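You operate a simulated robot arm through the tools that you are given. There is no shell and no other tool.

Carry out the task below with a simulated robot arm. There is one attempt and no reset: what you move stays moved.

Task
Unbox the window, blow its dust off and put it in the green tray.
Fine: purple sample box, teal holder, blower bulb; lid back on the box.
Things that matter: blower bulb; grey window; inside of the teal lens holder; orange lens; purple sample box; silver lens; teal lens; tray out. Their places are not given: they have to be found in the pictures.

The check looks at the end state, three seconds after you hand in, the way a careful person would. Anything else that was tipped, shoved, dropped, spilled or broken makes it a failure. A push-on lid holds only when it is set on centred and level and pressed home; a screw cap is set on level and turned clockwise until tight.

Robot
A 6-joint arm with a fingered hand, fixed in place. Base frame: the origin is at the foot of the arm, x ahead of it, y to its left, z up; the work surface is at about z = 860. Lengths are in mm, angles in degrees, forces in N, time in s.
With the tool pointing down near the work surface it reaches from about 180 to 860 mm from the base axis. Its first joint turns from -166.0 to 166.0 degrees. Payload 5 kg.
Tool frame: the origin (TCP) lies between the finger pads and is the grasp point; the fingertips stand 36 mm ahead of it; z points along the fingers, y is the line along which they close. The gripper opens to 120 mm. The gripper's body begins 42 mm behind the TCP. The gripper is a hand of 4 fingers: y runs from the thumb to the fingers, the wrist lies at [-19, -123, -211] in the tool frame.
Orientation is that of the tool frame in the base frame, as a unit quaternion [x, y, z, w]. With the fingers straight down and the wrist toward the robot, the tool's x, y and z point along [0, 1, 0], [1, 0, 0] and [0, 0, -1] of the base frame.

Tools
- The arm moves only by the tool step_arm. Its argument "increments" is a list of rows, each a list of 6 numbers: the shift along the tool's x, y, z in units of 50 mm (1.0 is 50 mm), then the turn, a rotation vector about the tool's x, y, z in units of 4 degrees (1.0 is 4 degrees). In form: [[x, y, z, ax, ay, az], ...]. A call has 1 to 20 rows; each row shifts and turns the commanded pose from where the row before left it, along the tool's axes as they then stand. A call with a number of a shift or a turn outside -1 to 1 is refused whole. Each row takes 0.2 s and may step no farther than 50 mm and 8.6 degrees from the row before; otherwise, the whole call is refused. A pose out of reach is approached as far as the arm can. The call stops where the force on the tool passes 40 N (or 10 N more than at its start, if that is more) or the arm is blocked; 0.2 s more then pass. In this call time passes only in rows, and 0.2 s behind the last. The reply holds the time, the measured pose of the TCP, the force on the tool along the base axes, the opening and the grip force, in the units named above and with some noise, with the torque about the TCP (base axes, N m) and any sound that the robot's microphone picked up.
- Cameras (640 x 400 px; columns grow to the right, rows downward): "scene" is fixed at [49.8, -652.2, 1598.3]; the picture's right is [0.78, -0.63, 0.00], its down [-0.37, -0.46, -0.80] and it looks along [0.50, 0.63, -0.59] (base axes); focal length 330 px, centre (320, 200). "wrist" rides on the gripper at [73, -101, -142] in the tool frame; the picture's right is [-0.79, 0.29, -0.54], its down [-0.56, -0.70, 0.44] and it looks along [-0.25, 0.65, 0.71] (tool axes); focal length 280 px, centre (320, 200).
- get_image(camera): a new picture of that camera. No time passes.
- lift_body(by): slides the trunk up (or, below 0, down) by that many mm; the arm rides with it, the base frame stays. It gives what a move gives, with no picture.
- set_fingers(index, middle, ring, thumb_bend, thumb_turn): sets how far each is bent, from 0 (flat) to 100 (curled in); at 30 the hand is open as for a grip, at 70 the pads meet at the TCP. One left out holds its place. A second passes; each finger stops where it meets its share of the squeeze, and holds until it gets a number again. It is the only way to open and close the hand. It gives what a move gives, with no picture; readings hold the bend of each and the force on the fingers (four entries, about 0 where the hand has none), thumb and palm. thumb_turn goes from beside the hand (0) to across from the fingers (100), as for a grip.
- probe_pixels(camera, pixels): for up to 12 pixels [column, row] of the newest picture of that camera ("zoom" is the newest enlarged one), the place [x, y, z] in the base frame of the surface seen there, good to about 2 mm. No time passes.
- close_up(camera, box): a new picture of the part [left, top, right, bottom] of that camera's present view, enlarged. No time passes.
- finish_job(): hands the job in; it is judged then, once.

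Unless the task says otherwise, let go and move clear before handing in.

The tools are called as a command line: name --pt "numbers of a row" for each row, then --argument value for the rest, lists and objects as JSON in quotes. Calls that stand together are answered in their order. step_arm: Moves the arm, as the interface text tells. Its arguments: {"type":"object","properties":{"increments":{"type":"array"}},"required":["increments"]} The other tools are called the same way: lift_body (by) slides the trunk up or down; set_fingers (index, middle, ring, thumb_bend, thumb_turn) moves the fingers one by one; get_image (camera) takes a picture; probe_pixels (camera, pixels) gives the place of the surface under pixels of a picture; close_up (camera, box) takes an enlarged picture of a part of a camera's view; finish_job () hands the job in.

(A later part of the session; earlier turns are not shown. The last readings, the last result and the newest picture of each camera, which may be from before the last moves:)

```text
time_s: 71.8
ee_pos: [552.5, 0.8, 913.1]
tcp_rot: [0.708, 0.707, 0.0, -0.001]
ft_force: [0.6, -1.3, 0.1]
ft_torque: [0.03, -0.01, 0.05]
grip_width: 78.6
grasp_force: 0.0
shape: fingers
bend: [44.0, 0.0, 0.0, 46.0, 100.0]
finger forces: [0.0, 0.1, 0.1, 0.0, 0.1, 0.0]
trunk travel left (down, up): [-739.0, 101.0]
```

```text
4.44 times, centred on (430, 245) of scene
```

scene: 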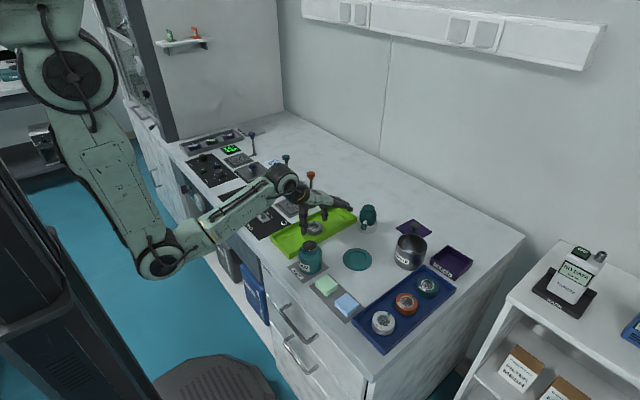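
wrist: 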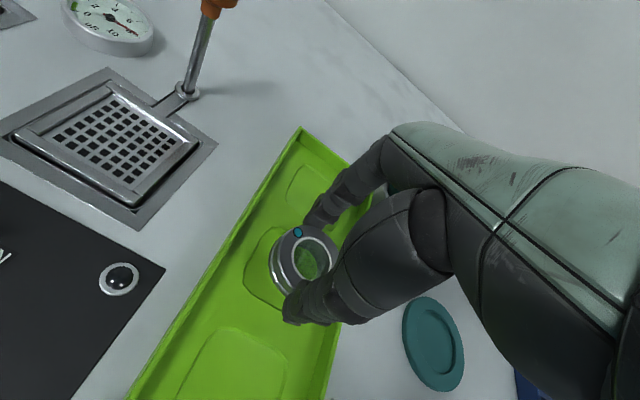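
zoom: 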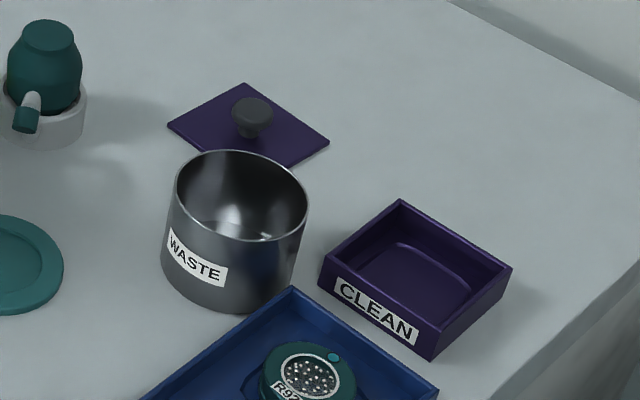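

The move was refused because one row was too long. I'll redo it with smaller rows.

step_arm --pt "0 0 -0.4 0 0 0" --pt "0 0 -0.8 0 0 0" --pt "0 0.4 -0.8 0 0 0" --pt "0 0.9 0 0 0 0" --pt "0 0.8 -0.4 0 0 0" --pt "0 0.8 -0.4 0 0 0" --pt "0 0 0 0 0 0"

close_up --camera "scene" --box '[298, 204, 338, 240]'

close_up --camera "scene" --box '[385, 205, 435, 245]'

```text
time_s: 73.4
ee_pos: [696.3, 0.3, 1053.7]
tcp_rot: [0.708, 0.707, 0.0, 0.0]
ft_force: [0.4, -0.5, -0.3]
ft_torque: [-0.01, -0.01, -0.04]
grip_width: 79.0
grasp_force: 0.1
shape: fingers
bend: [44.0, 0.0, 0.0, 46.0, 100.0]
finger forces: [0.0, 0.0, 0.1, 0.0, 0.1, 0.1]
trunk travel left (down, up): [-739.0, 101.0]
```

```text
11.11 times, centred on (318, 222) of scene
```

zoom: 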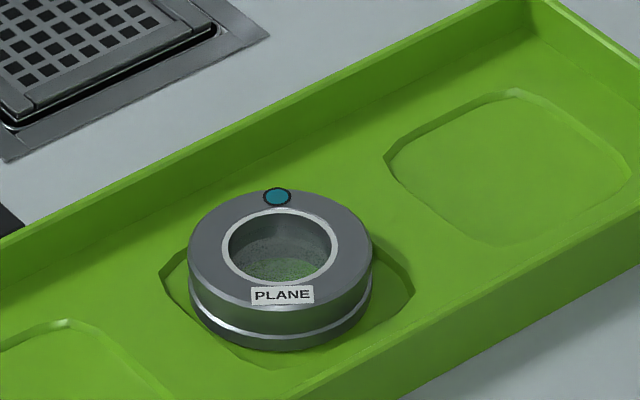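

```text
10.00 times, centred on (410, 225) of scene
```

zoom: 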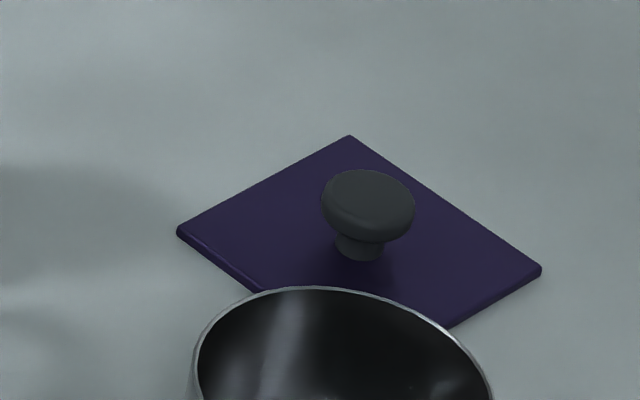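

The window sits in the tray's middle slot. Now the lid: I'll probe its corners, knob, and the window top for levelness.

probe_pixels --camera "zoom" --pixels '[[350, 140], [183, 230], [535, 268], [370, 190], [325, 200], [413, 210], [370, 172], [365, 235], [300, 200], [450, 260], [358, 255], [450, 320]]'

close_up --camera "scene" --box '[302, 214, 328, 238]'

probe_pixels --camera "zoom" --pixels '[[210, 130], [400, 130], [310, 90], [310, 200], [160, 250], [420, 250], [120, 180], [440, 180], [300, 300], [250, 330]]'

```text
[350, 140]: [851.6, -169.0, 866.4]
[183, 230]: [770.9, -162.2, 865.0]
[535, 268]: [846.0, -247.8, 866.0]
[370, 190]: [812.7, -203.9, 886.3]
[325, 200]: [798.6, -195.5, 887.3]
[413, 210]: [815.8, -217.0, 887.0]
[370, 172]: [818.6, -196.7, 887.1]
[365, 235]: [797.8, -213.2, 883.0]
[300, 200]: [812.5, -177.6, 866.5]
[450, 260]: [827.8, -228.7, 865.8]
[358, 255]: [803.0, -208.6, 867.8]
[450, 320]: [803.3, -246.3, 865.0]
```

```text
16.00 times, centred on (315, 226) of scene
```

zoom: 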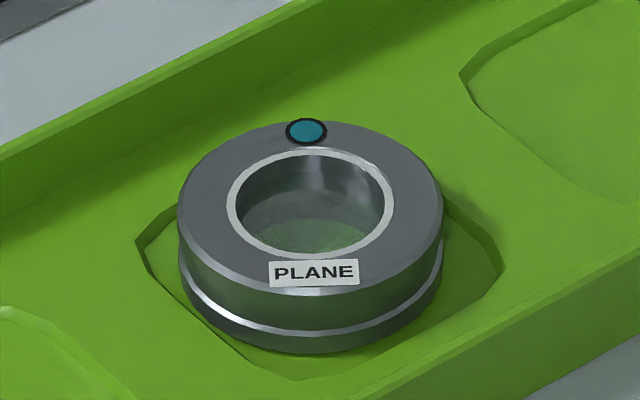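

```text
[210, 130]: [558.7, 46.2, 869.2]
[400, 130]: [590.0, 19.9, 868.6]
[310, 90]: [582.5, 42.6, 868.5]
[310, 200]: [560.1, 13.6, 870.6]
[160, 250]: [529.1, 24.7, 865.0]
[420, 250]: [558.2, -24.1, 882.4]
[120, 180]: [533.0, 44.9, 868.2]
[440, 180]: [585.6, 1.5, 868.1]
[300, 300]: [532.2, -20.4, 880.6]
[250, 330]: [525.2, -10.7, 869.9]
```

The window is seated inside the slot. The lid has shifted: its centre is now (808,-205) and it is rotated about -4.4°, dragged when I opened the fingers. I'll grasp the knob with yaw -4° and stay a couple of mm higher so the tips don't rub the lid.

set_fingers --index 42 --middle 42 --thumb_bend 42 --ring 0

step_arm --pt "-0.67 0.372 0 0 0 0" --pt "-0.67 0.372 0 0 0 0" --pt "-0.67 0.372 0 0 0 0" --pt "-0.67 0.372 0 0 0 0" --pt "-0.67 0.372 0 0 0 0" --pt "-0.67 0.372 0 0 0 0" --pt "0 0 0 0 0 1" --pt "0 0 0.7 0 0 0" --pt "0 0 0.7 0 0 0" --pt "0 0 0 0 0 0"

close_up --camera "scene" --box '[380, 170, 460, 250]'

get_image --camera "wrist"

```text
time_s: 74.4
ee_pos: [698.0, 0.8, 1053.4]
tcp_rot: [0.707, 0.707, 0.0, -0.001]
ft_force: [-0.8, -0.1, 1.1]
ft_torque: [0.01, 0.0, 0.03]
grip_width: 87.5
grasp_force: 0.2
shape: fingers
bend: [42.0, 42.0, 0.0, 42.0, 99.0]
finger forces: [0.0, 0.0, 0.0, 0.0, 0.1, 0.0]
trunk travel left (down, up): [-739.0, 101.0]
```

```text
time_s: 76.6
ee_pos: [808.4, -198.5, 984.3]
tcp_rot: [0.731, 0.682, 0.0, 0.001]
ft_force: [-0.6, 0.5, 0.3]
ft_torque: [-0.03, 0.02, -0.01]
grip_width: 87.9
grasp_force: 0.0
shape: fingers
bend: [42.0, 42.0, 0.0, 42.0, 99.0]
finger forces: [0.0, 0.0, 0.0, 0.0, 0.0, 0.0]
trunk travel left (down, up): [-739.0, 101.0]
```

```text
5.00 times, centred on (420, 210) of scene
```

zoom: 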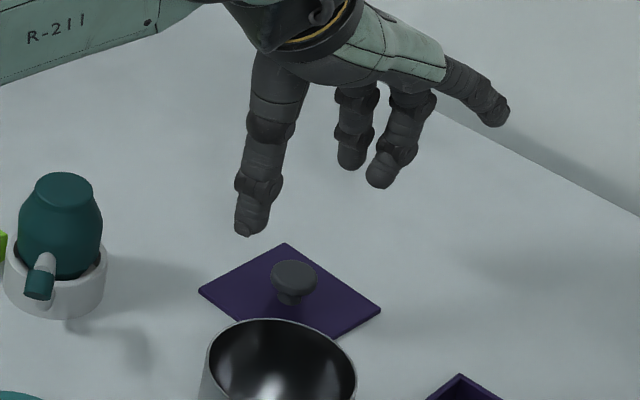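

```text
taken
```

wrist: 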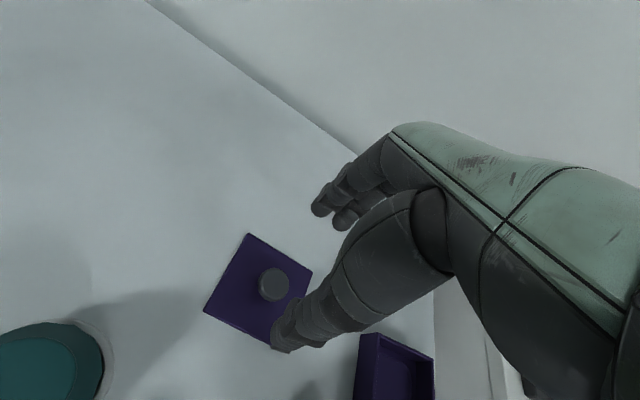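

The hand sits over the knob as it did at the box. I'll re-probe the lid corners and knob for position and yaw before descending.

close_up --camera "scene" --box '[390, 210, 440, 245]'

probe_pixels --camera "wrist" --pixels '[[248, 235], [310, 270], [206, 311], [268, 343], [273, 284], [260, 288], [272, 270], [287, 282], [275, 298]]'

```text
11.43 times, centred on (415, 228) of scene
```

zoom: 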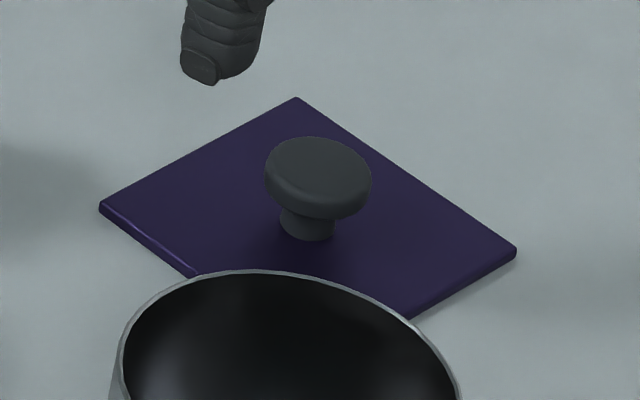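

```text
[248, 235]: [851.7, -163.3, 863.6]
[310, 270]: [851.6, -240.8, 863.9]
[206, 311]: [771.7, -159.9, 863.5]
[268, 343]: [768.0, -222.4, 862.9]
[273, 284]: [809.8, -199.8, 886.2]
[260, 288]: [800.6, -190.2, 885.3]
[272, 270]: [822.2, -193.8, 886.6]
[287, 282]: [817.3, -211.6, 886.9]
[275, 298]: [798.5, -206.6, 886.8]
```

probe_pixels --camera "zoom" --pixels '[[297, 101], [250, 126], [200, 154], [150, 181], [108, 204], [340, 130], [400, 172], [460, 214], [510, 248], [270, 116], [180, 165], [430, 193]]'

probe_pixels --camera "zoom" --pixels '[[318, 140], [318, 205], [270, 170], [367, 185], [290, 147], [345, 205], [285, 200], [355, 152], [318, 168], [318, 168], [300, 168], [335, 168]]'

```text
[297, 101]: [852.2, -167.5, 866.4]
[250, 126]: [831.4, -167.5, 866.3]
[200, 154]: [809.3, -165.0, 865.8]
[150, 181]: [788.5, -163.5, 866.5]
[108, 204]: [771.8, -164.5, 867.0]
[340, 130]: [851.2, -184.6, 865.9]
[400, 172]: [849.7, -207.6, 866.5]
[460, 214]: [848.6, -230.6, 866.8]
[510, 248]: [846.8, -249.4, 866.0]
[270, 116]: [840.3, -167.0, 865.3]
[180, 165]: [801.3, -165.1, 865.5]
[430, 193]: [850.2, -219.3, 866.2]
```

```text
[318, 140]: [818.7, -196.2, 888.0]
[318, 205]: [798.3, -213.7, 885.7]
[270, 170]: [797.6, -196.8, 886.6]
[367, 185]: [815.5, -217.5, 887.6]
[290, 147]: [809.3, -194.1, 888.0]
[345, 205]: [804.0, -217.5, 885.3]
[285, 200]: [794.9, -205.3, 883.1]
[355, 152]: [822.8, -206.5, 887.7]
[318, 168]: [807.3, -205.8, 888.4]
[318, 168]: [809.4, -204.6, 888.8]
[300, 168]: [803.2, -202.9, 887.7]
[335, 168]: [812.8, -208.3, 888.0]
```

Lid rotation is about -3° and the knob centre is (808,-205.5), well placed for the grip. I'll descend to z ≈ 910 and close.

step_arm --pt "0 0 0.7 0 0 0" --pt "0 0 0.5 0 0 0" --pt "0 0 0.27 0 0 0" --pt "0 0 0 0 0 0"

close_up --camera "scene" --box '[385, 195, 445, 245]'

```text
time_s: 77.6
ee_pos: [809.1, -199.7, 908.8]
tcp_rot: [0.732, 0.682, 0.0, 0.0]
ft_force: [0.8, -0.2, 0.2]
ft_torque: [0.03, -0.01, 0.0]
grip_width: 87.8
grasp_force: 0.1
shape: fingers
bend: [42.0, 42.0, 0.0, 42.0, 99.0]
finger forces: [0.1, 0.1, 0.1, 0.0, 0.0, 0.0]
trunk travel left (down, up): [-739.0, 101.0]
```

```text
8.00 times, centred on (415, 220) of scene
```

zoom: 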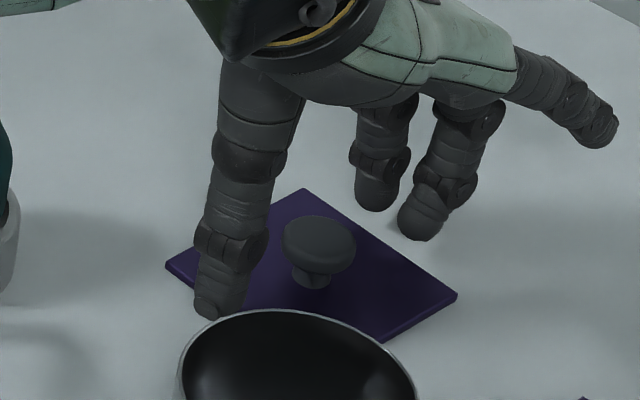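

Well placed with no contact. I'll close thumb, index and middle on the knob.

set_fingers --index 68 --middle 68 --thumb_bend 68

step_arm --pt "0 0 -0.1 0 0 0" --pt "0 0 -0.3 0 0 0" --pt "0 0 0 0 0 0"

close_up --camera "scene" --box '[385, 185, 455, 245]'

```text
time_s: 78.6
ee_pos: [809.6, -198.5, 909.5]
tcp_rot: [0.731, 0.682, 0.0, 0.0]
ft_force: [0.6, -0.3, -0.1]
ft_torque: [0.03, 0.0, 0.0]
grip_width: 26.4
grasp_force: 7.3
shape: fingers
bend: [64.0, 65.0, 0.0, 62.0, 100.0]
finger forces: [3.1, 4.2, 0.0, 0.0, 7.4, 0.1]
trunk travel left (down, up): [-739.0, 101.0]
```

```text
time_s: 79.4
ee_pos: [809.2, -200.3, 930.0]
tcp_rot: [0.731, 0.682, 0.001, 0.0]
ft_force: [-0.1, 0.2, 0.2]
ft_torque: [0.04, -0.02, 0.0]
grip_width: 26.2
grasp_force: 6.5
shape: fingers
bend: [64.0, 65.0, 0.0, 62.0, 100.0]
finger forces: [3.2, 3.9, 0.1, 0.0, 6.9, 0.0]
trunk travel left (down, up): [-739.0, 101.0]
```

```text
6.67 times, centred on (420, 215) of scene
```

zoom: 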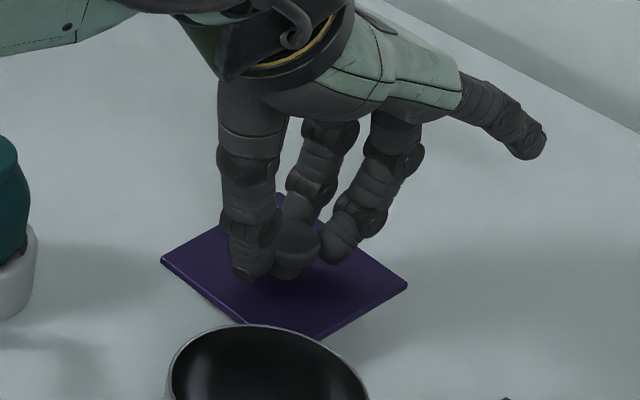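

The lid is held level. I'll lift it, undo ~3° of yaw, and carry it over the box.

step_arm --pt "0 0 -0.8 0 0 0" --pt "0 0 -0.8 0 0 0" --pt "0 0 -0.6 0 0 -0.8" --pt "-0.662 -0.16 0 0 0 0" --pt "-0.662 -0.16 0 0 0 0" --pt "-0.662 -0.16 0 0 0 0" --pt "-0.662 -0.16 0 0 0 0" --pt "-0.662 -0.16 0 0 0 0" --pt "0 0 0.6 0 0 0" --pt "0 0 0.6 0 0 0" --pt "0 0 0 0 0 0"

close_up --camera "scene" --box '[415, 200, 495, 285]'

close_up --camera "wrist" --box '[180, 180, 360, 380]'

```text
time_s: 81.8
ee_pos: [766.1, -365.6, 980.6]
tcp_rot: [0.712, 0.702, 0.0, 0.0]
ft_force: [-0.1, -0.5, -1.9]
ft_torque: [0.0, -0.01, 0.01]
grip_width: 26.3
grasp_force: 7.0
shape: fingers
bend: [64.0, 65.0, 0.0, 62.0, 100.0]
finger forces: [3.3, 3.9, 0.0, 0.0, 6.8, 0.0]
trunk travel left (down, up): [-739.0, 101.0]
```

```text
4.71 times, centred on (455, 242) of scene
```

zoom: 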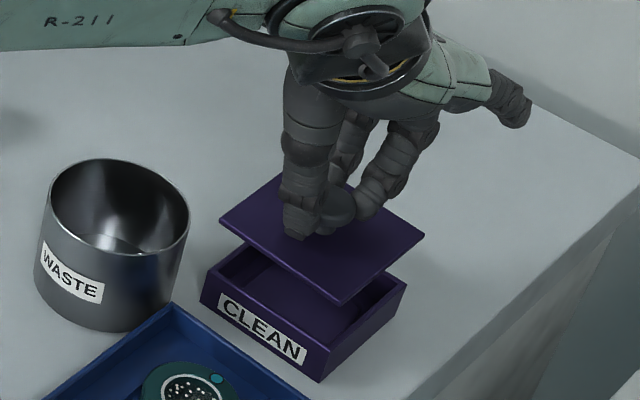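

```text
2.00 times, centred on (270, 280) of wrist
```

zoom: 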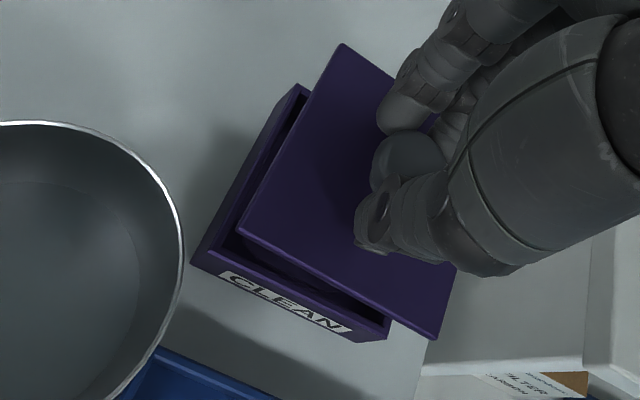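

The lid hovers over the box. I'll zoom in and probe lid and box edges to check centring and yaw.

close_up --camera "scene" --box '[430, 230, 486, 284]'

```text
7.41 times, centred on (458, 257) of scene
```

zoom: 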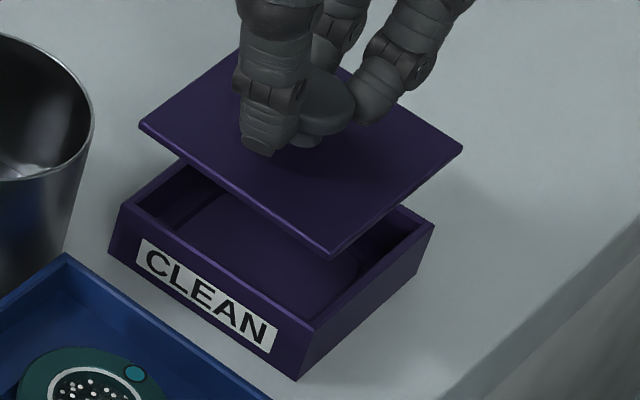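

probe_pixels --camera "zoom" --pixels '[[146, 127], [190, 156], [235, 186], [280, 216], [322, 247], [338, 246], [365, 224], [395, 200], [425, 176], [455, 152], [330, 250], [160, 137]]'

probe_pixels --camera "zoom" --pixels '[[127, 204], [170, 234], [210, 261], [250, 288], [290, 316], [325, 313], [350, 294], [375, 273], [400, 253], [428, 229], [306, 327], [140, 214]]'

```text
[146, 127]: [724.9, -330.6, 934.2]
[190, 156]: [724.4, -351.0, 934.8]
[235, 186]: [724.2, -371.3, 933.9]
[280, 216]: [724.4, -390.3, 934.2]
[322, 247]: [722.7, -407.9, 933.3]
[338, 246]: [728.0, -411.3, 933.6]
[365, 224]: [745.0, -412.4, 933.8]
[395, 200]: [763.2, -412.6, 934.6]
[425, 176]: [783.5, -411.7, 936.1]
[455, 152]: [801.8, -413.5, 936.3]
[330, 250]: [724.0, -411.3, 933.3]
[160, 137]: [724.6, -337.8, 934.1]
```

```text
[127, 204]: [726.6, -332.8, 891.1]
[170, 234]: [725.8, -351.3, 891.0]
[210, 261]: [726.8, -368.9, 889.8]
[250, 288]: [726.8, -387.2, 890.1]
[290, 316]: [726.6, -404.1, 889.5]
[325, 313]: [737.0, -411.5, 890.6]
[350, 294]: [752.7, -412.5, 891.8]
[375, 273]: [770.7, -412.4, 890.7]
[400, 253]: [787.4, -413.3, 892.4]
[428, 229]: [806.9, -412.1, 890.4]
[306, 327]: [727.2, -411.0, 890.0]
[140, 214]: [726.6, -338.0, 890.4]
```

Lid edge is about 2 mm short in x and yawed -0.8°, and it may be tilted with the +x side about 2 mm higher. I'll sample more of the lid surface to verify the tilt.

probe_pixels --camera "zoom" --pixels '[[455, 148], [440, 140], [420, 125], [400, 115], [380, 160], [400, 150], [210, 80], [230, 70], [190, 100], [170, 120], [220, 150], [330, 220]]'

close_up --camera "wrist" --box '[230, 180, 360, 380]'

```text
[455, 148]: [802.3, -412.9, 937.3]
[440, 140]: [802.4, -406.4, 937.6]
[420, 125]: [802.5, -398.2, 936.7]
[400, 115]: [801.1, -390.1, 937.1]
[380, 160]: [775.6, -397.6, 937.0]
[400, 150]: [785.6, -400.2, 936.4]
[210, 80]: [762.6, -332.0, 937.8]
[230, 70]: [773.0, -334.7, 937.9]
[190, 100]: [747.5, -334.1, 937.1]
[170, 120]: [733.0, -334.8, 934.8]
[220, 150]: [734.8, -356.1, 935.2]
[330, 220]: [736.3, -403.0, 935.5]
```

```text
2.00 times, centred on (295, 280) of wrist
```

zoom: 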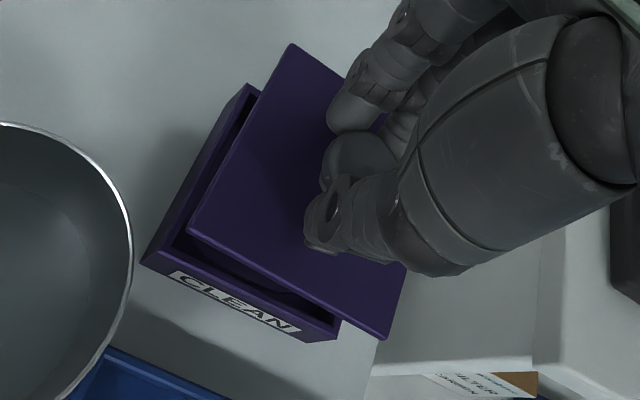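

Surface fit suggests about 1.2° tilt (+x side high). I'll correct tilt by 1.2°, yaw by 0.8°, shift +x ~3 mm and come down 20 mm, then recheck edges.

step_arm --pt "0 0.06 0 0.3 0 -0.2" --pt "0 0 0.4 0 0 0" --pt "0 0 0 0 0 0"

close_up --camera "scene" --box '[430, 230, 486, 284]'

```text
time_s: 82.6
ee_pos: [769.2, -364.6, 961.4]
tcp_rot: [0.708, 0.707, -0.008, -0.008]
ft_force: [-0.7, 0.4, -0.7]
ft_torque: [0.04, 0.01, 0.0]
grip_width: 26.3
grasp_force: 6.7
shape: fingers
bend: [64.0, 65.0, 0.0, 62.0, 100.0]
finger forces: [3.2, 3.8, 0.0, 0.0, 6.7, 0.0]
trunk travel left (down, up): [-739.0, 101.0]
```

```text
7.41 times, centred on (458, 257) of scene
```

zoom: 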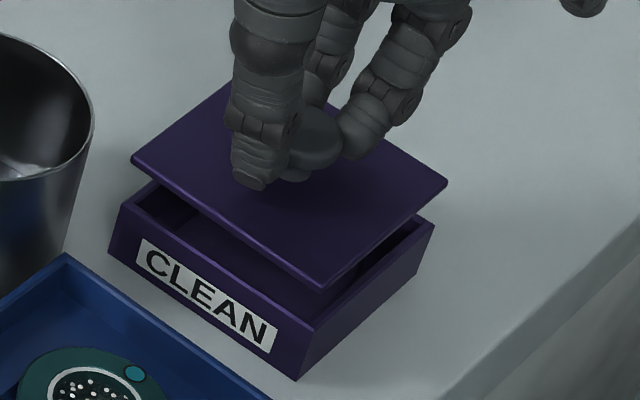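

probe_pixels --camera "zoom" --pixels '[[138, 159], [180, 188], [225, 219], [270, 250], [312, 279], [330, 278], [355, 257], [385, 233], [415, 208], [441, 187], [200, 190], [160, 150]]'

probe_pixels --camera "zoom" --pixels '[[430, 178], [415, 165], [395, 152], [380, 190], [350, 220], [310, 250], [260, 215], [205, 115], [220, 105], [190, 130], [300, 220], [360, 180]]'

```text
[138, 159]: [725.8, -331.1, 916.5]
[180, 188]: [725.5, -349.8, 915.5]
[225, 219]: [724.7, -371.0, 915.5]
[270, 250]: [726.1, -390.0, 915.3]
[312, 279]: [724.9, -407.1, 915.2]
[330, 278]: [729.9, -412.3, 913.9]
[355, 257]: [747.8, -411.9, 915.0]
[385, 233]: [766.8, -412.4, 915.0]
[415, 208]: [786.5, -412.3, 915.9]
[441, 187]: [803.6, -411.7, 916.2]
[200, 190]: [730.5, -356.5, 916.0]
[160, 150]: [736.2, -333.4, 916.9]
```

```text
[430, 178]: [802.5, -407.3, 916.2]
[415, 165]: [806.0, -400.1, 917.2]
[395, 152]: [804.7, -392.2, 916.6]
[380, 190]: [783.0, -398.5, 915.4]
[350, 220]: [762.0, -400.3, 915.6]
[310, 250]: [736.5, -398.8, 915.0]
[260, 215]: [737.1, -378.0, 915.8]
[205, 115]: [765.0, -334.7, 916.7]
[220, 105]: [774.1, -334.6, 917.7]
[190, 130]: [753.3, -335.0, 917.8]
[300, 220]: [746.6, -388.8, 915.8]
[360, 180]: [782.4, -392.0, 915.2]
```

Edges now agree within about 1 mm and the lid is nearly level. I'll nudge +1.5 mm in x and lower to contact.

step_arm --pt "0 0.03 0.2 0 0 0" --pt "0 0 0.12 0 0 0" --pt "0 0 0.04 0 0 0" --pt "0 0 0 0 0 0"

close_up --camera "scene" --box '[430, 230, 486, 284]'

```text
time_s: 83.6
ee_pos: [770.0, -364.1, 945.0]
tcp_rot: [0.708, 0.707, -0.007, -0.007]
ft_force: [-0.6, 0.2, 0.5]
ft_torque: [-0.03, 0.01, -0.03]
grip_width: 26.2
grasp_force: 7.1
shape: fingers
bend: [64.0, 65.0, 0.0, 62.0, 100.0]
finger forces: [3.3, 3.8, 0.0, 0.1, 6.7, 0.1]
trunk travel left (down, up): [-739.0, 101.0]
```

```text
7.41 times, centred on (458, 257) of scene
```

zoom: 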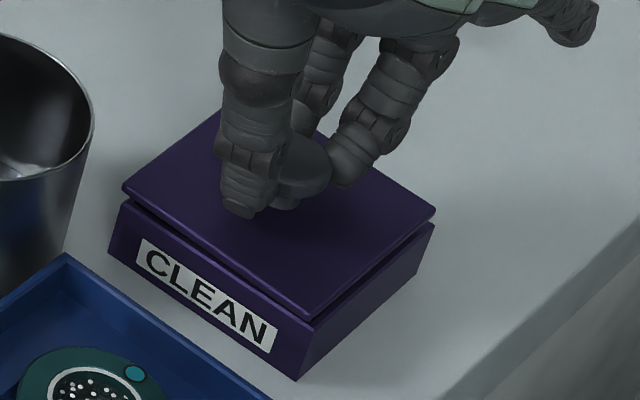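

The lid is aligned just above the box. I'll take 1–2 mm steps to contact.

step_arm --pt "0 0 0.03 0 0 0" --pt "0 0 0.03 0 0 0" --pt "0 0 0 0 0 0"

close_up --camera "scene" --box '[430, 230, 486, 284]'

```text
time_s: 84.4
ee_pos: [767.9, -364.8, 940.7]
tcp_rot: [0.707, 0.707, -0.008, -0.007]
ft_force: [-0.6, -0.4, -0.3]
ft_torque: [0.03, -0.01, -0.01]
grip_width: 26.3
grasp_force: 7.3
shape: fingers
bend: [64.0, 65.0, 0.0, 62.0, 100.0]
finger forces: [3.1, 3.9, 0.0, 0.0, 6.8, 0.0]
out of reach, approached as far as the arm can: row 2
trunk travel left (down, up): [-739.0, 101.0]
```

```text
7.41 times, centred on (458, 257) of scene
```

zoom: 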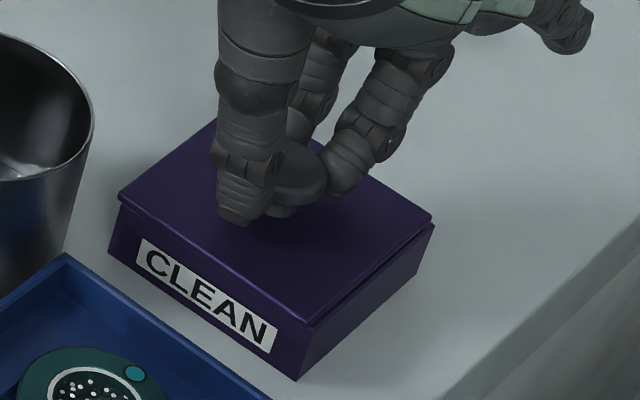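

The arm hit its reach limit at this height. I'll lift the lid 50 mm, lower the trunk by 50 mm to regain reach, then realign.

step_arm --pt "0 0 -0.5 0 0 0" --pt "0 0 -0.5 0 0 0" --pt "0 0 0 0 0 0"

lift_body --by -40

close_up --camera "scene" --box '[430, 230, 486, 284]'

```text
time_s: 85.2
ee_pos: [781.1, -371.9, 986.6]
tcp_rot: [0.707, 0.707, -0.007, -0.008]
ft_force: [-1.0, 0.1, -0.7]
ft_torque: [0.02, 0.01, 0.0]
grip_width: 26.2
grasp_force: 6.9
shape: fingers
bend: [64.0, 65.0, 0.0, 62.0, 100.0]
finger forces: [3.3, 3.9, 0.0, 0.0, 6.6, 0.0]
out of reach, approached as far as the arm can: row 1, 2
trunk travel left (down, up): [-739.0, 101.0]
```

```text
time_s: 86.0
ee_pos: [780.5, -372.6, 946.5]
tcp_rot: [0.707, 0.707, -0.008, -0.007]
ft_force: [-0.8, 0.1, -0.3]
ft_torque: [0.0, 0.02, 0.0]
grip_width: 26.1
grasp_force: 7.1
shape: fingers
bend: [64.0, 65.0, 0.0, 62.0, 100.0]
finger forces: [3.3, 3.9, 0.0, 0.1, 6.7, 0.0]
trunk travel left (down, up): [-699.0, 141.0]
```

```text
7.41 times, centred on (458, 257) of scene
```

zoom: 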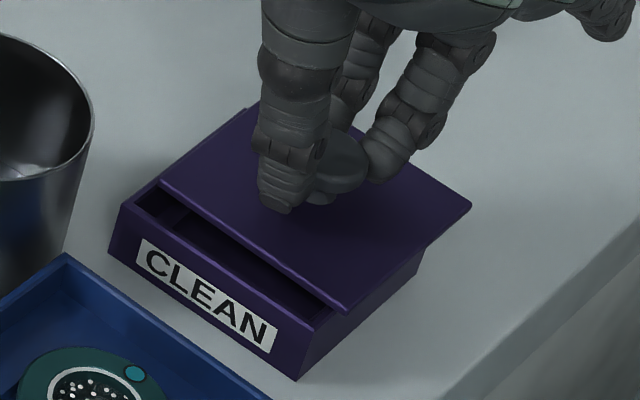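

The arm drifted sideways along its reach limit to (781,-372). The lid still clears the box. I'll raise slightly to see how the commanded pose behaves now that the trunk is lower.

step_arm --pt "0 0 -0.3 0 0 0" --pt "0 0 0 0 0 0"

```text
time_s: 86.6
ee_pos: [783.8, -375.3, 959.8]
tcp_rot: [0.707, 0.707, -0.008, -0.008]
ft_force: [-0.3, -0.3, -0.3]
ft_torque: [0.0, -0.02, -0.01]
grip_width: 26.2
grasp_force: 6.5
shape: fingers
bend: [64.0, 65.0, 0.0, 62.0, 100.0]
finger forces: [3.3, 3.9, 0.1, 0.0, 6.7, 0.1]
out of reach, approached as far as the arm can: row 1
trunk travel left (down, up): [-699.0, 141.0]
```

step_arm --pt "0.1 -0.2 0 0 0 0" --pt "0.1 -0.2 0 0 0 0" --pt "0 0 0 0 0 0"

get_image --camera "scene"

```text
time_s: 87.4
ee_pos: [780.8, -376.9, 953.7]
tcp_rot: [0.707, 0.707, -0.008, -0.008]
ft_force: [-0.2, 0.9, -0.5]
ft_torque: [0.01, 0.02, 0.02]
grip_width: 26.3
grasp_force: 7.0
shape: fingers
bend: [64.0, 65.0, 0.0, 62.0, 100.0]
finger forces: [3.3, 3.9, 0.1, 0.0, 6.8, 0.0]
out of reach, approached as far as the arm can: row 1, 2
trunk travel left (down, up): [-699.0, 141.0]
```

```text
taken
```

scene: 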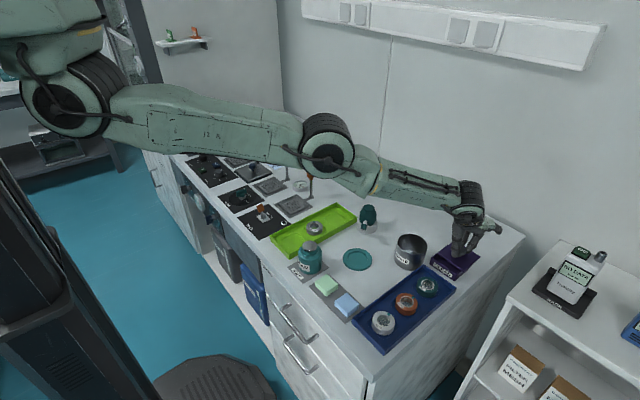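

The arm looks almost fully stretched, a near-singular pose. I'll send a few idle rows to see whether it keeps converging toward the commanded pose.

step_arm --pt "0 0 0 0 0 0" --pt "0 0 0 0 0 0" --pt "0 0 0 0 0 0" --pt "0 0 0 0 0 0" --pt "0 0 0 0 0 0"

close_up --camera "scene" --box '[420, 210, 500, 290]'

```text
time_s: 88.6
ee_pos: [780.7, -376.5, 953.0]
tcp_rot: [0.707, 0.707, -0.007, -0.009]
ft_force: [0.0, 0.5, -0.3]
ft_torque: [-0.01, 0.0, 0.01]
grip_width: 26.3
grasp_force: 6.8
shape: fingers
bend: [64.0, 65.0, 0.0, 62.0, 100.0]
finger forces: [3.2, 3.9, 0.1, 0.1, 6.7, 0.0]
trunk travel left (down, up): [-699.0, 141.0]
```

```text
5.00 times, centred on (460, 250) of scene
```

zoom: 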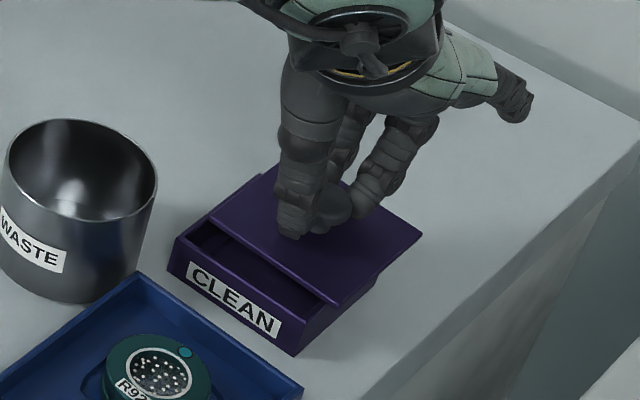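

The arm has stretched straight and inward moves only slide it along its reach sphere. I'll raise the trunk 100 mm to get the lid safely clear, then work on bending the elbow again.

lift_body --by 100

step_arm --pt "0 -0.7 -0.3 0 0 0" --pt "0 0 0 0 0 0"

```text
time_s: 90.0
ee_pos: [781.1, -375.6, 1053.9]
tcp_rot: [0.708, 0.707, -0.007, -0.008]
ft_force: [-0.1, -0.1, -1.0]
ft_torque: [0.01, 0.02, 0.02]
grip_width: 26.2
grasp_force: 6.8
shape: fingers
bend: [64.0, 65.0, 0.0, 62.0, 100.0]
finger forces: [3.4, 3.9, 0.1, 0.0, 6.7, 0.0]
trunk travel left (down, up): [-799.0, 41.0]
```

```text
time_s: 90.6
ee_pos: [771.1, -393.1, 1058.8]
tcp_rot: [0.707, 0.707, -0.008, -0.009]
ft_force: [0.6, -0.1, -0.3]
ft_torque: [-0.04, -0.01, -0.01]
grip_width: 26.0
grasp_force: 6.4
shape: fingers
bend: [64.0, 65.0, 0.0, 62.0, 100.0]
finger forces: [3.3, 3.9, 0.2, 0.0, 6.8, 0.0]
out of reach, approached as far as the arm can: row 1
trunk travel left (down, up): [-799.0, 41.0]
```

It slides along the sphere. I'll try a purely radial inward-and-up command over several rows to get the elbow to bend.

step_arm --pt "0.45 -0.7 -0.3 0 0 0" --pt "0.45 -0.7 -0.3 0 0 0" --pt "0 0 0 0 0 0"

get_image --camera "scene"

```text
time_s: 91.4
ee_pos: [769.3, -394.5, 1057.9]
tcp_rot: [0.707, 0.708, -0.007, -0.01]
ft_force: [-0.1, 1.0, -0.5]
ft_torque: [0.0, 0.01, -0.02]
grip_width: 26.3
grasp_force: 6.9
shape: fingers
bend: [64.0, 65.0, 0.0, 62.0, 100.0]
finger forces: [3.3, 3.8, 0.0, 0.0, 6.7, 0.1]
out of reach, approached as far as the arm can: row 1, 2
trunk travel left (down, up): [-799.0, 41.0]
```

```text
taken
```

scene: 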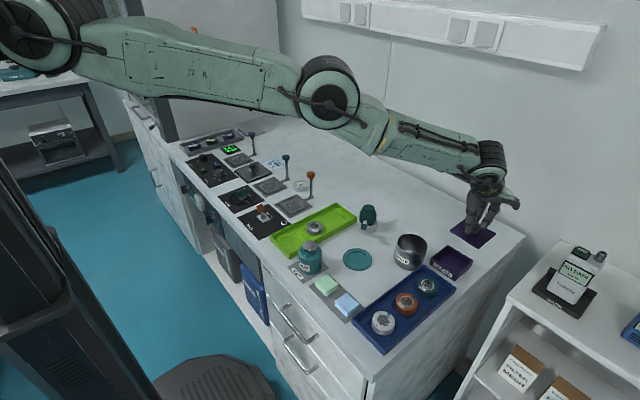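

The elbow appears slightly above the shoulder–wrist line (330,90), so it flipped to the wrong side while stretching downward. I'll stretch outward and upward to carry it back through straight, then go straight up so it bends the right way.

step_arm --pt "-0.25 0.38 -0.69 0 0 0" --pt "-0.25 0.38 -0.69 0 0 0" --pt "0 0 0 0 0 0"

step_arm --pt "0 0 -0.85 0 0 0" --pt "0 0 -0.85 0 0 0" --pt "0 0 0 0 0 0"

get_image --camera "scene"

```text
time_s: 92.2
ee_pos: [785.9, -411.1, 1133.3]
tcp_rot: [0.708, 0.707, -0.007, -0.01]
ft_force: [-0.7, 0.2, -0.1]
ft_torque: [-0.02, 0.01, 0.03]
grip_width: 26.3
grasp_force: 7.4
shape: fingers
bend: [64.0, 65.0, 0.0, 62.0, 100.0]
finger forces: [3.3, 3.9, 0.0, 0.1, 6.6, 0.0]
out of reach, approached as far as the arm can: row 1, 2
trunk travel left (down, up): [-799.0, 41.0]
```

```text
time_s: 93.0
ee_pos: [797.6, -418.0, 1214.6]
tcp_rot: [0.707, 0.707, -0.008, -0.011]
ft_force: [0.4, 0.3, -1.3]
ft_torque: [0.01, 0.01, 0.04]
grip_width: 25.9
grasp_force: 6.8
shape: fingers
bend: [64.0, 65.0, 0.0, 62.0, 100.0]
finger forces: [3.3, 3.8, 0.0, 0.0, 6.4, 0.0]
out of reach, approached as far as the arm can: row 1, 2
trunk travel left (down, up): [-799.0, 41.0]
```

```text
taken
```

scene: 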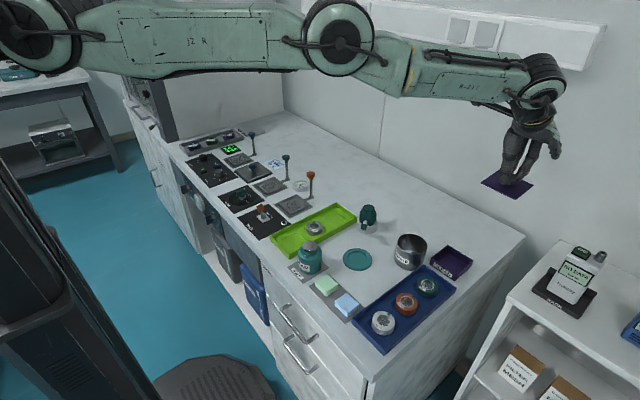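

I'll probe shoulder, elbow and wrist to see the elbow's actual bend.

probe_pixels --camera "scene" --pixels '[[38, 30], [340, 42], [342, 15], [343, 70], [535, 75], [545, 95], [200, 40], [440, 75], [410, 70], [295, 40]]'

```text
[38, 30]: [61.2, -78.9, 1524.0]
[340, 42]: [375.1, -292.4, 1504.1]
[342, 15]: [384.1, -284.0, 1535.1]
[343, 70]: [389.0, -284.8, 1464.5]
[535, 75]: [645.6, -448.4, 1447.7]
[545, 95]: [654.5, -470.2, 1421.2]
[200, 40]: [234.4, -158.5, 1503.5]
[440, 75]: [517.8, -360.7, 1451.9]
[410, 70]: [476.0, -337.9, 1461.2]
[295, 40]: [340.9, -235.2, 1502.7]
```

The elbow is about 24 mm above the shoulder–wrist line, hyperextended. I'll lower the trunk 150 mm for headroom, then sweep upward at full stretch to roll the elbow through straight, and test an inward move.

lift_body --by -150

step_arm --pt "-0.09 0.14 -0.886 0 0 0" --pt "-0.064 0.1 -0.894 0 0 0" --pt "-0.04 0.06 -0.9 0 0 0" --pt "-0.01 0.016 -0.9 0 0 0" --pt "0 0 0 0 0 0"

get_image --camera "scene"

```text
time_s: 94.7
ee_pos: [797.7, -418.3, 1065.3]
tcp_rot: [0.707, 0.707, -0.007, -0.01]
ft_force: [-0.2, 0.3, -0.1]
ft_torque: [0.03, 0.03, 0.01]
grip_width: 25.9
grasp_force: 6.9
shape: fingers
bend: [64.0, 65.0, 0.0, 62.0, 100.0]
finger forces: [3.3, 3.7, 0.0, 0.1, 6.5, 0.0]
trunk travel left (down, up): [-649.0, 191.0]
```

```text
time_s: 95.9
ee_pos: [800.6, -420.7, 1241.8]
tcp_rot: [0.707, 0.707, -0.009, -0.011]
ft_force: [0.5, -1.0, -0.4]
ft_torque: [0.02, 0.02, -0.02]
grip_width: 26.3
grasp_force: 6.6
shape: fingers
bend: [64.0, 65.0, 0.0, 62.0, 100.0]
finger forces: [3.4, 3.8, 0.0, 0.1, 6.5, 0.0]
out of reach, approached as far as the arm can: row 1, 3, 4
trunk travel left (down, up): [-649.0, 191.0]
```

```text
taken
```

scene: 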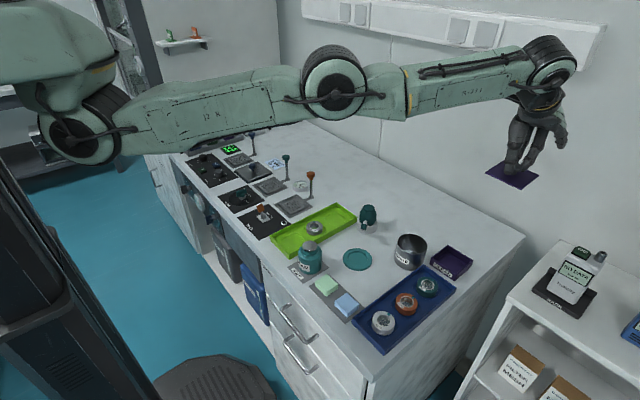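

Row 2 was in reach, which is promising. Now I'll test an inward move.

step_arm --pt "0.3 -0.5 0.2 0 0 0" --pt "0.3 -0.5 0.2 0 0 0" --pt "0 0 0 0 0 0"

probe_pixels --camera "scene" --pixels '[[75, 140], [336, 85], [337, 55], [336, 115], [548, 60], [550, 45]]'

```text
time_s: 96.7
ee_pos: [796.6, -420.9, 1236.6]
tcp_rot: [0.707, 0.707, -0.007, -0.011]
ft_force: [0.3, -0.3, -0.1]
ft_torque: [0.01, -0.03, 0.0]
grip_width: 26.3
grasp_force: 6.7
shape: fingers
bend: [64.0, 65.0, 0.0, 62.0, 100.0]
finger forces: [3.3, 3.7, 0.0, 0.0, 6.4, 0.0]
out of reach, approached as far as the arm can: row 1, 2
trunk travel left (down, up): [-649.0, 191.0]
```

```text
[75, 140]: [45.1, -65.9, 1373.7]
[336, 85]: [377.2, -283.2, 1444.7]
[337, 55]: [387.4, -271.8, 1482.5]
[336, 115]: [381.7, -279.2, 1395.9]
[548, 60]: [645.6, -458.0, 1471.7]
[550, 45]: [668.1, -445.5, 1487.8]
```

It's still elbow-up, because my test move had a downward component that favours the wrong bend. I'll go outward to straight again, then request inward with a strong upward component.

step_arm --pt "-0.074 0.112 -0.31 0 0 0" --pt "-0.074 0.112 -0.31 0 0 0" --pt "0.06 -0.1 -0.8 0 0 0" --pt "0.1 -0.16 -0.8 0 0 0" --pt "0.13 -0.19 -0.78 0 0 0" --pt "0 0 0 0 0 0"

```text
time_s: 98.1
ee_pos: [774.8, -406.5, 1375.2]
tcp_rot: [0.706, 0.708, -0.007, -0.011]
ft_force: [-0.4, 1.0, -1.4]
ft_torque: [0.0, 0.03, -0.01]
grip_width: 25.9
grasp_force: 6.4
shape: fingers
bend: [65.0, 65.0, 0.0, 62.0, 100.0]
finger forces: [3.1, 3.8, 0.0, 0.0, 6.2, 0.1]
out of reach, approached as far as the arm can: row 1, 2, 3
trunk travel left (down, up): [-649.0, 191.0]
```

The last rows were in reach. I'll test a further inward move with a slight upward component.

step_arm --pt "0.24 -0.37 -0.09 0 0 0" --pt "0.3 -0.45 0 0 0 0" --pt "0 0 0 0 0 0"

get_image --camera "scene"

```text
time_s: 98.9
ee_pos: [733.4, -378.9, 1380.8]
tcp_rot: [0.706, 0.708, -0.008, -0.01]
ft_force: [-0.1, -0.2, -1.1]
ft_torque: [0.0, 0.0, 0.01]
grip_width: 25.7
grasp_force: 6.5
shape: fingers
bend: [65.0, 65.0, 0.0, 62.0, 100.0]
finger forces: [3.1, 3.8, 0.0, 0.1, 6.3, 0.0]
trunk travel left (down, up): [-649.0, 191.0]
```

```text
taken
```

scene: 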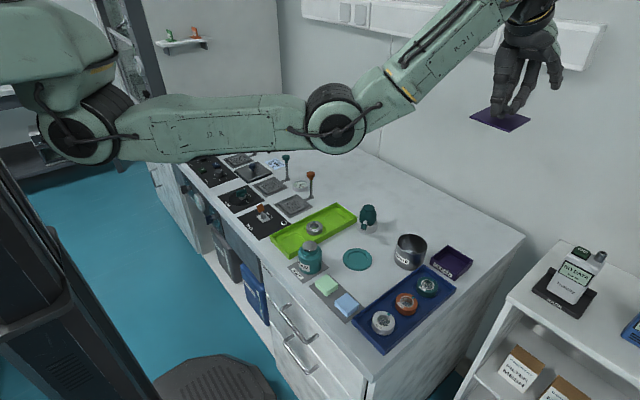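

The elbow is bent the right way again and everything is free. With the trunk 90 mm lower there's reach margin now. I'll descend back to about z ≈ 1000 above the box and re-measure.

step_arm --pt "0 0 0.9 0 0 0" --pt "0 0 0.9 0 0 0" --pt "0 0 0.9 0 0 0" --pt "0 0 0.9 0 0 0" --pt "0.06 0.2 0.9 0 0 0" --pt "0.06 0.2 0.9 0 0 0" --pt "0.06 0.2 0.9 0 0 0" --pt "0.06 0.2 0.9 0 0 0" --pt "0 0 0 0 0 0"

get_image --camera "scene"

close_up --camera "scene" --box '[420, 210, 500, 290]'

```text
time_s: 100.9
ee_pos: [763.4, -364.6, 1019.2]
tcp_rot: [0.706, 0.708, -0.008, -0.01]
ft_force: [-0.1, 0.3, -1.0]
ft_torque: [-0.01, 0.02, 0.0]
grip_width: 25.7
grasp_force: 6.5
shape: fingers
bend: [65.0, 65.0, 0.0, 63.0, 100.0]
finger forces: [3.3, 3.8, 0.1, 0.0, 6.1, 0.0]
trunk travel left (down, up): [-649.0, 191.0]
```

```text
taken
```

scene: 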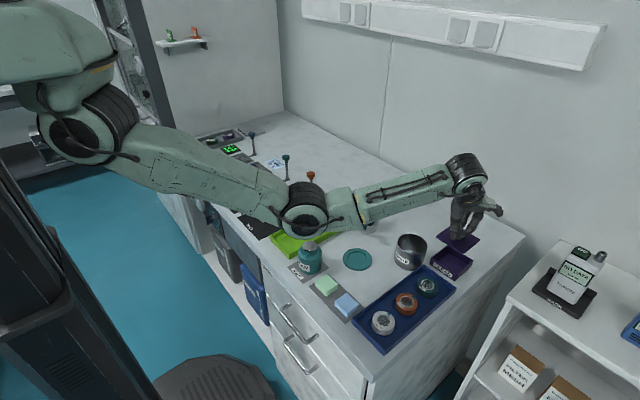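

```text
5.00 times, centred on (460, 250) of scene
```

zoom: 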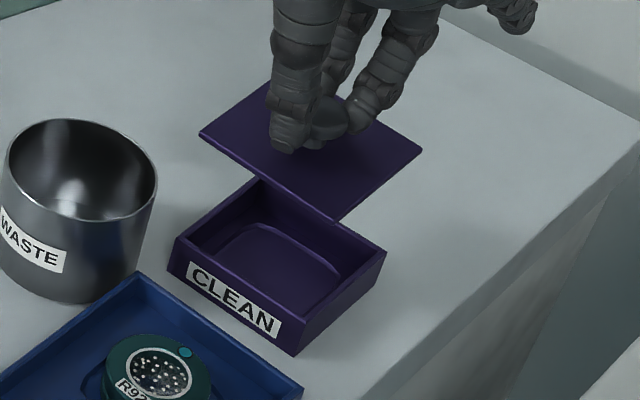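

The lid is still firmly held. I'll lower to about z 957 with a +5 mm x correction and measure alignment.

step_arm --pt "0 0.05 0.6 0 0 0" --pt "0 0.06 0.6 0 0 0" --pt "0 0 0 0 0 0"

close_up --camera "scene" --box '[430, 230, 486, 284]'

```text
time_s: 101.7
ee_pos: [768.8, -364.4, 960.7]
tcp_rot: [0.707, 0.708, -0.008, -0.01]
ft_force: [-0.5, -0.2, -0.1]
ft_torque: [-0.02, 0.03, -0.02]
grip_width: 25.8
grasp_force: 6.3
shape: fingers
bend: [65.0, 65.0, 0.0, 63.0, 100.0]
finger forces: [3.2, 3.8, 0.0, 0.0, 6.2, 0.0]
trunk travel left (down, up): [-649.0, 191.0]
```

```text
7.41 times, centred on (458, 257) of scene
```

zoom: 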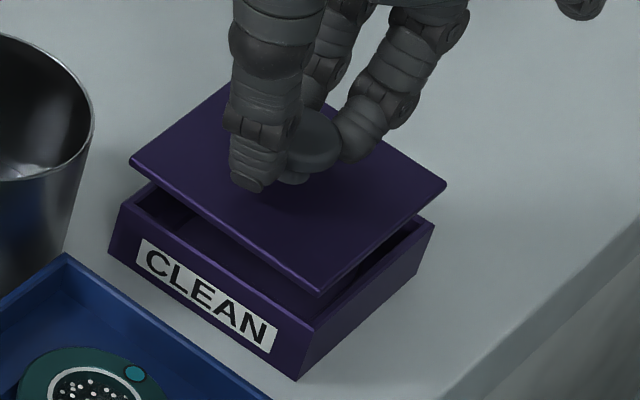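

probe_pixels --camera "zoom" --pixels '[[138, 162], [180, 190], [225, 222], [270, 253], [312, 283], [328, 280], [355, 258], [385, 233], [415, 209], [440, 187], [200, 190], [160, 150]]'

probe_pixels --camera "zoom" --pixels '[[430, 178], [415, 168], [395, 154], [380, 190], [350, 220], [310, 250], [260, 215], [205, 118], [220, 107], [190, 130], [300, 220], [360, 180]]'

```text
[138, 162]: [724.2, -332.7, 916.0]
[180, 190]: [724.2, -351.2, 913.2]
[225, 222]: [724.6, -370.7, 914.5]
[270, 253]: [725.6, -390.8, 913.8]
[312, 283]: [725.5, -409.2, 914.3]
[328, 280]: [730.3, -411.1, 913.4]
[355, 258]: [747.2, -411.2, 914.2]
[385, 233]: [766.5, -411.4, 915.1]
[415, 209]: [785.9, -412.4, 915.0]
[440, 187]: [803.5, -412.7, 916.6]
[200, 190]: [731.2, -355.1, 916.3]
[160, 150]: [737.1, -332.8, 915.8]
```

```text
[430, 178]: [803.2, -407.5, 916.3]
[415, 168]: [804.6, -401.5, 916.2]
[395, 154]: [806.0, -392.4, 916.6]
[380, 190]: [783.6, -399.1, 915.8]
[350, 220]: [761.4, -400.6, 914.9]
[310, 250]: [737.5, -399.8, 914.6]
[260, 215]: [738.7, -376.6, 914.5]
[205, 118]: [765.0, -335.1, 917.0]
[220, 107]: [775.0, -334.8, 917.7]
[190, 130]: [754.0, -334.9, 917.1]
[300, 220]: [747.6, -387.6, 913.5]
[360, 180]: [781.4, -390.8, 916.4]
```

The lid edge is about 1.7 mm short in x, with tilt of about 1.6° (+x high) and 1.8° (+y high). I'll correct tilt by 1.2° in each axis and shift, then recheck.

step_arm --pt "0.014 0.06 0 0.3 -0.3 0" --pt "0 0 0.12 0 0 0" --pt "0 0 0 0 0 0"

close_up --camera "scene" --box '[430, 230, 486, 284]'

```text
time_s: 102.5
ee_pos: [771.7, -364.1, 953.2]
tcp_rot: [0.706, 0.708, -0.023, -0.01]
ft_force: [-0.5, -0.2, -0.8]
ft_torque: [0.01, 0.03, -0.01]
grip_width: 25.5
grasp_force: 6.5
shape: fingers
bend: [65.0, 65.0, 0.0, 63.0, 100.0]
finger forces: [3.2, 3.8, 0.1, 0.0, 6.1, 0.0]
trunk travel left (down, up): [-649.0, 191.0]
```

```text
7.41 times, centred on (458, 257) of scene
```

zoom: 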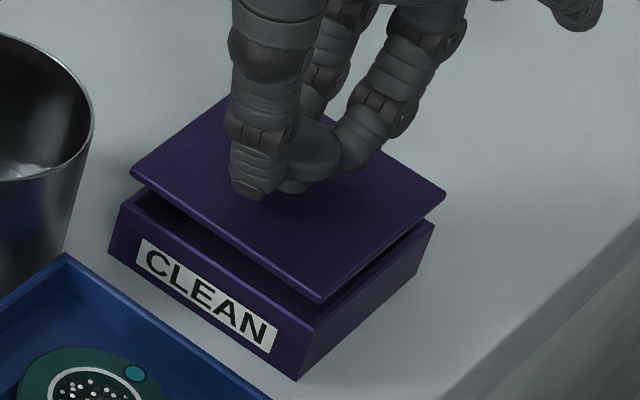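

probe_pixels --camera "zoom" --pixels '[[138, 174], [180, 203], [225, 233], [270, 263], [312, 292], [330, 290], [355, 268], [385, 244], [415, 219], [440, 198], [200, 200], [160, 160]]'

probe_pixels --camera "zoom" --pixels '[[430, 190], [415, 178], [395, 165], [380, 200], [350, 230], [310, 262], [260, 225], [205, 128], [220, 117], [190, 140], [300, 230], [360, 190]]'

probe_pixels --camera "zoom" --pixels '[[127, 204], [170, 234], [210, 261], [250, 288], [290, 316], [325, 313], [350, 294], [375, 273], [400, 253], [428, 229]]'

```text
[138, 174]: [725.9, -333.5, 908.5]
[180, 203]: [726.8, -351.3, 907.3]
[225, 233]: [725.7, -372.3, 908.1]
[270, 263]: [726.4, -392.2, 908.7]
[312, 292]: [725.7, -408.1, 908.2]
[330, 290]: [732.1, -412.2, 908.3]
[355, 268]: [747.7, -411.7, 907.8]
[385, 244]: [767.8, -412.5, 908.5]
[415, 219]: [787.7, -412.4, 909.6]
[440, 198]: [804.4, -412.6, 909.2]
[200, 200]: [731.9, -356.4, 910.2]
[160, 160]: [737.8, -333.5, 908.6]
```

```text
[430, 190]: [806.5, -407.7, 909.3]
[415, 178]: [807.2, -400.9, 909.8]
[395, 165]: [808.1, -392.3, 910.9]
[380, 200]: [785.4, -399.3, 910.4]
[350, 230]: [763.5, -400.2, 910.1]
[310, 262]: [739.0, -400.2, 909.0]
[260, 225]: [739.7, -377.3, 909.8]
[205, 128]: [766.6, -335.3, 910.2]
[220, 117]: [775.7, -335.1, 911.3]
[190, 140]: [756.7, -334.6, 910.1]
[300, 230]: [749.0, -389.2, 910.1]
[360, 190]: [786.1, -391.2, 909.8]
```

```text
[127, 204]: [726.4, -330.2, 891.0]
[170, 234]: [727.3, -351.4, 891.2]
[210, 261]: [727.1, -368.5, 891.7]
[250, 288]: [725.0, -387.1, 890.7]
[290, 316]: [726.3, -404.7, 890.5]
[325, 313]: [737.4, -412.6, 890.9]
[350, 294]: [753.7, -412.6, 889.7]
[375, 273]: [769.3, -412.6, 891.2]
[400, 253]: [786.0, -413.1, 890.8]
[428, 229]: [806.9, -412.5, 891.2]
```

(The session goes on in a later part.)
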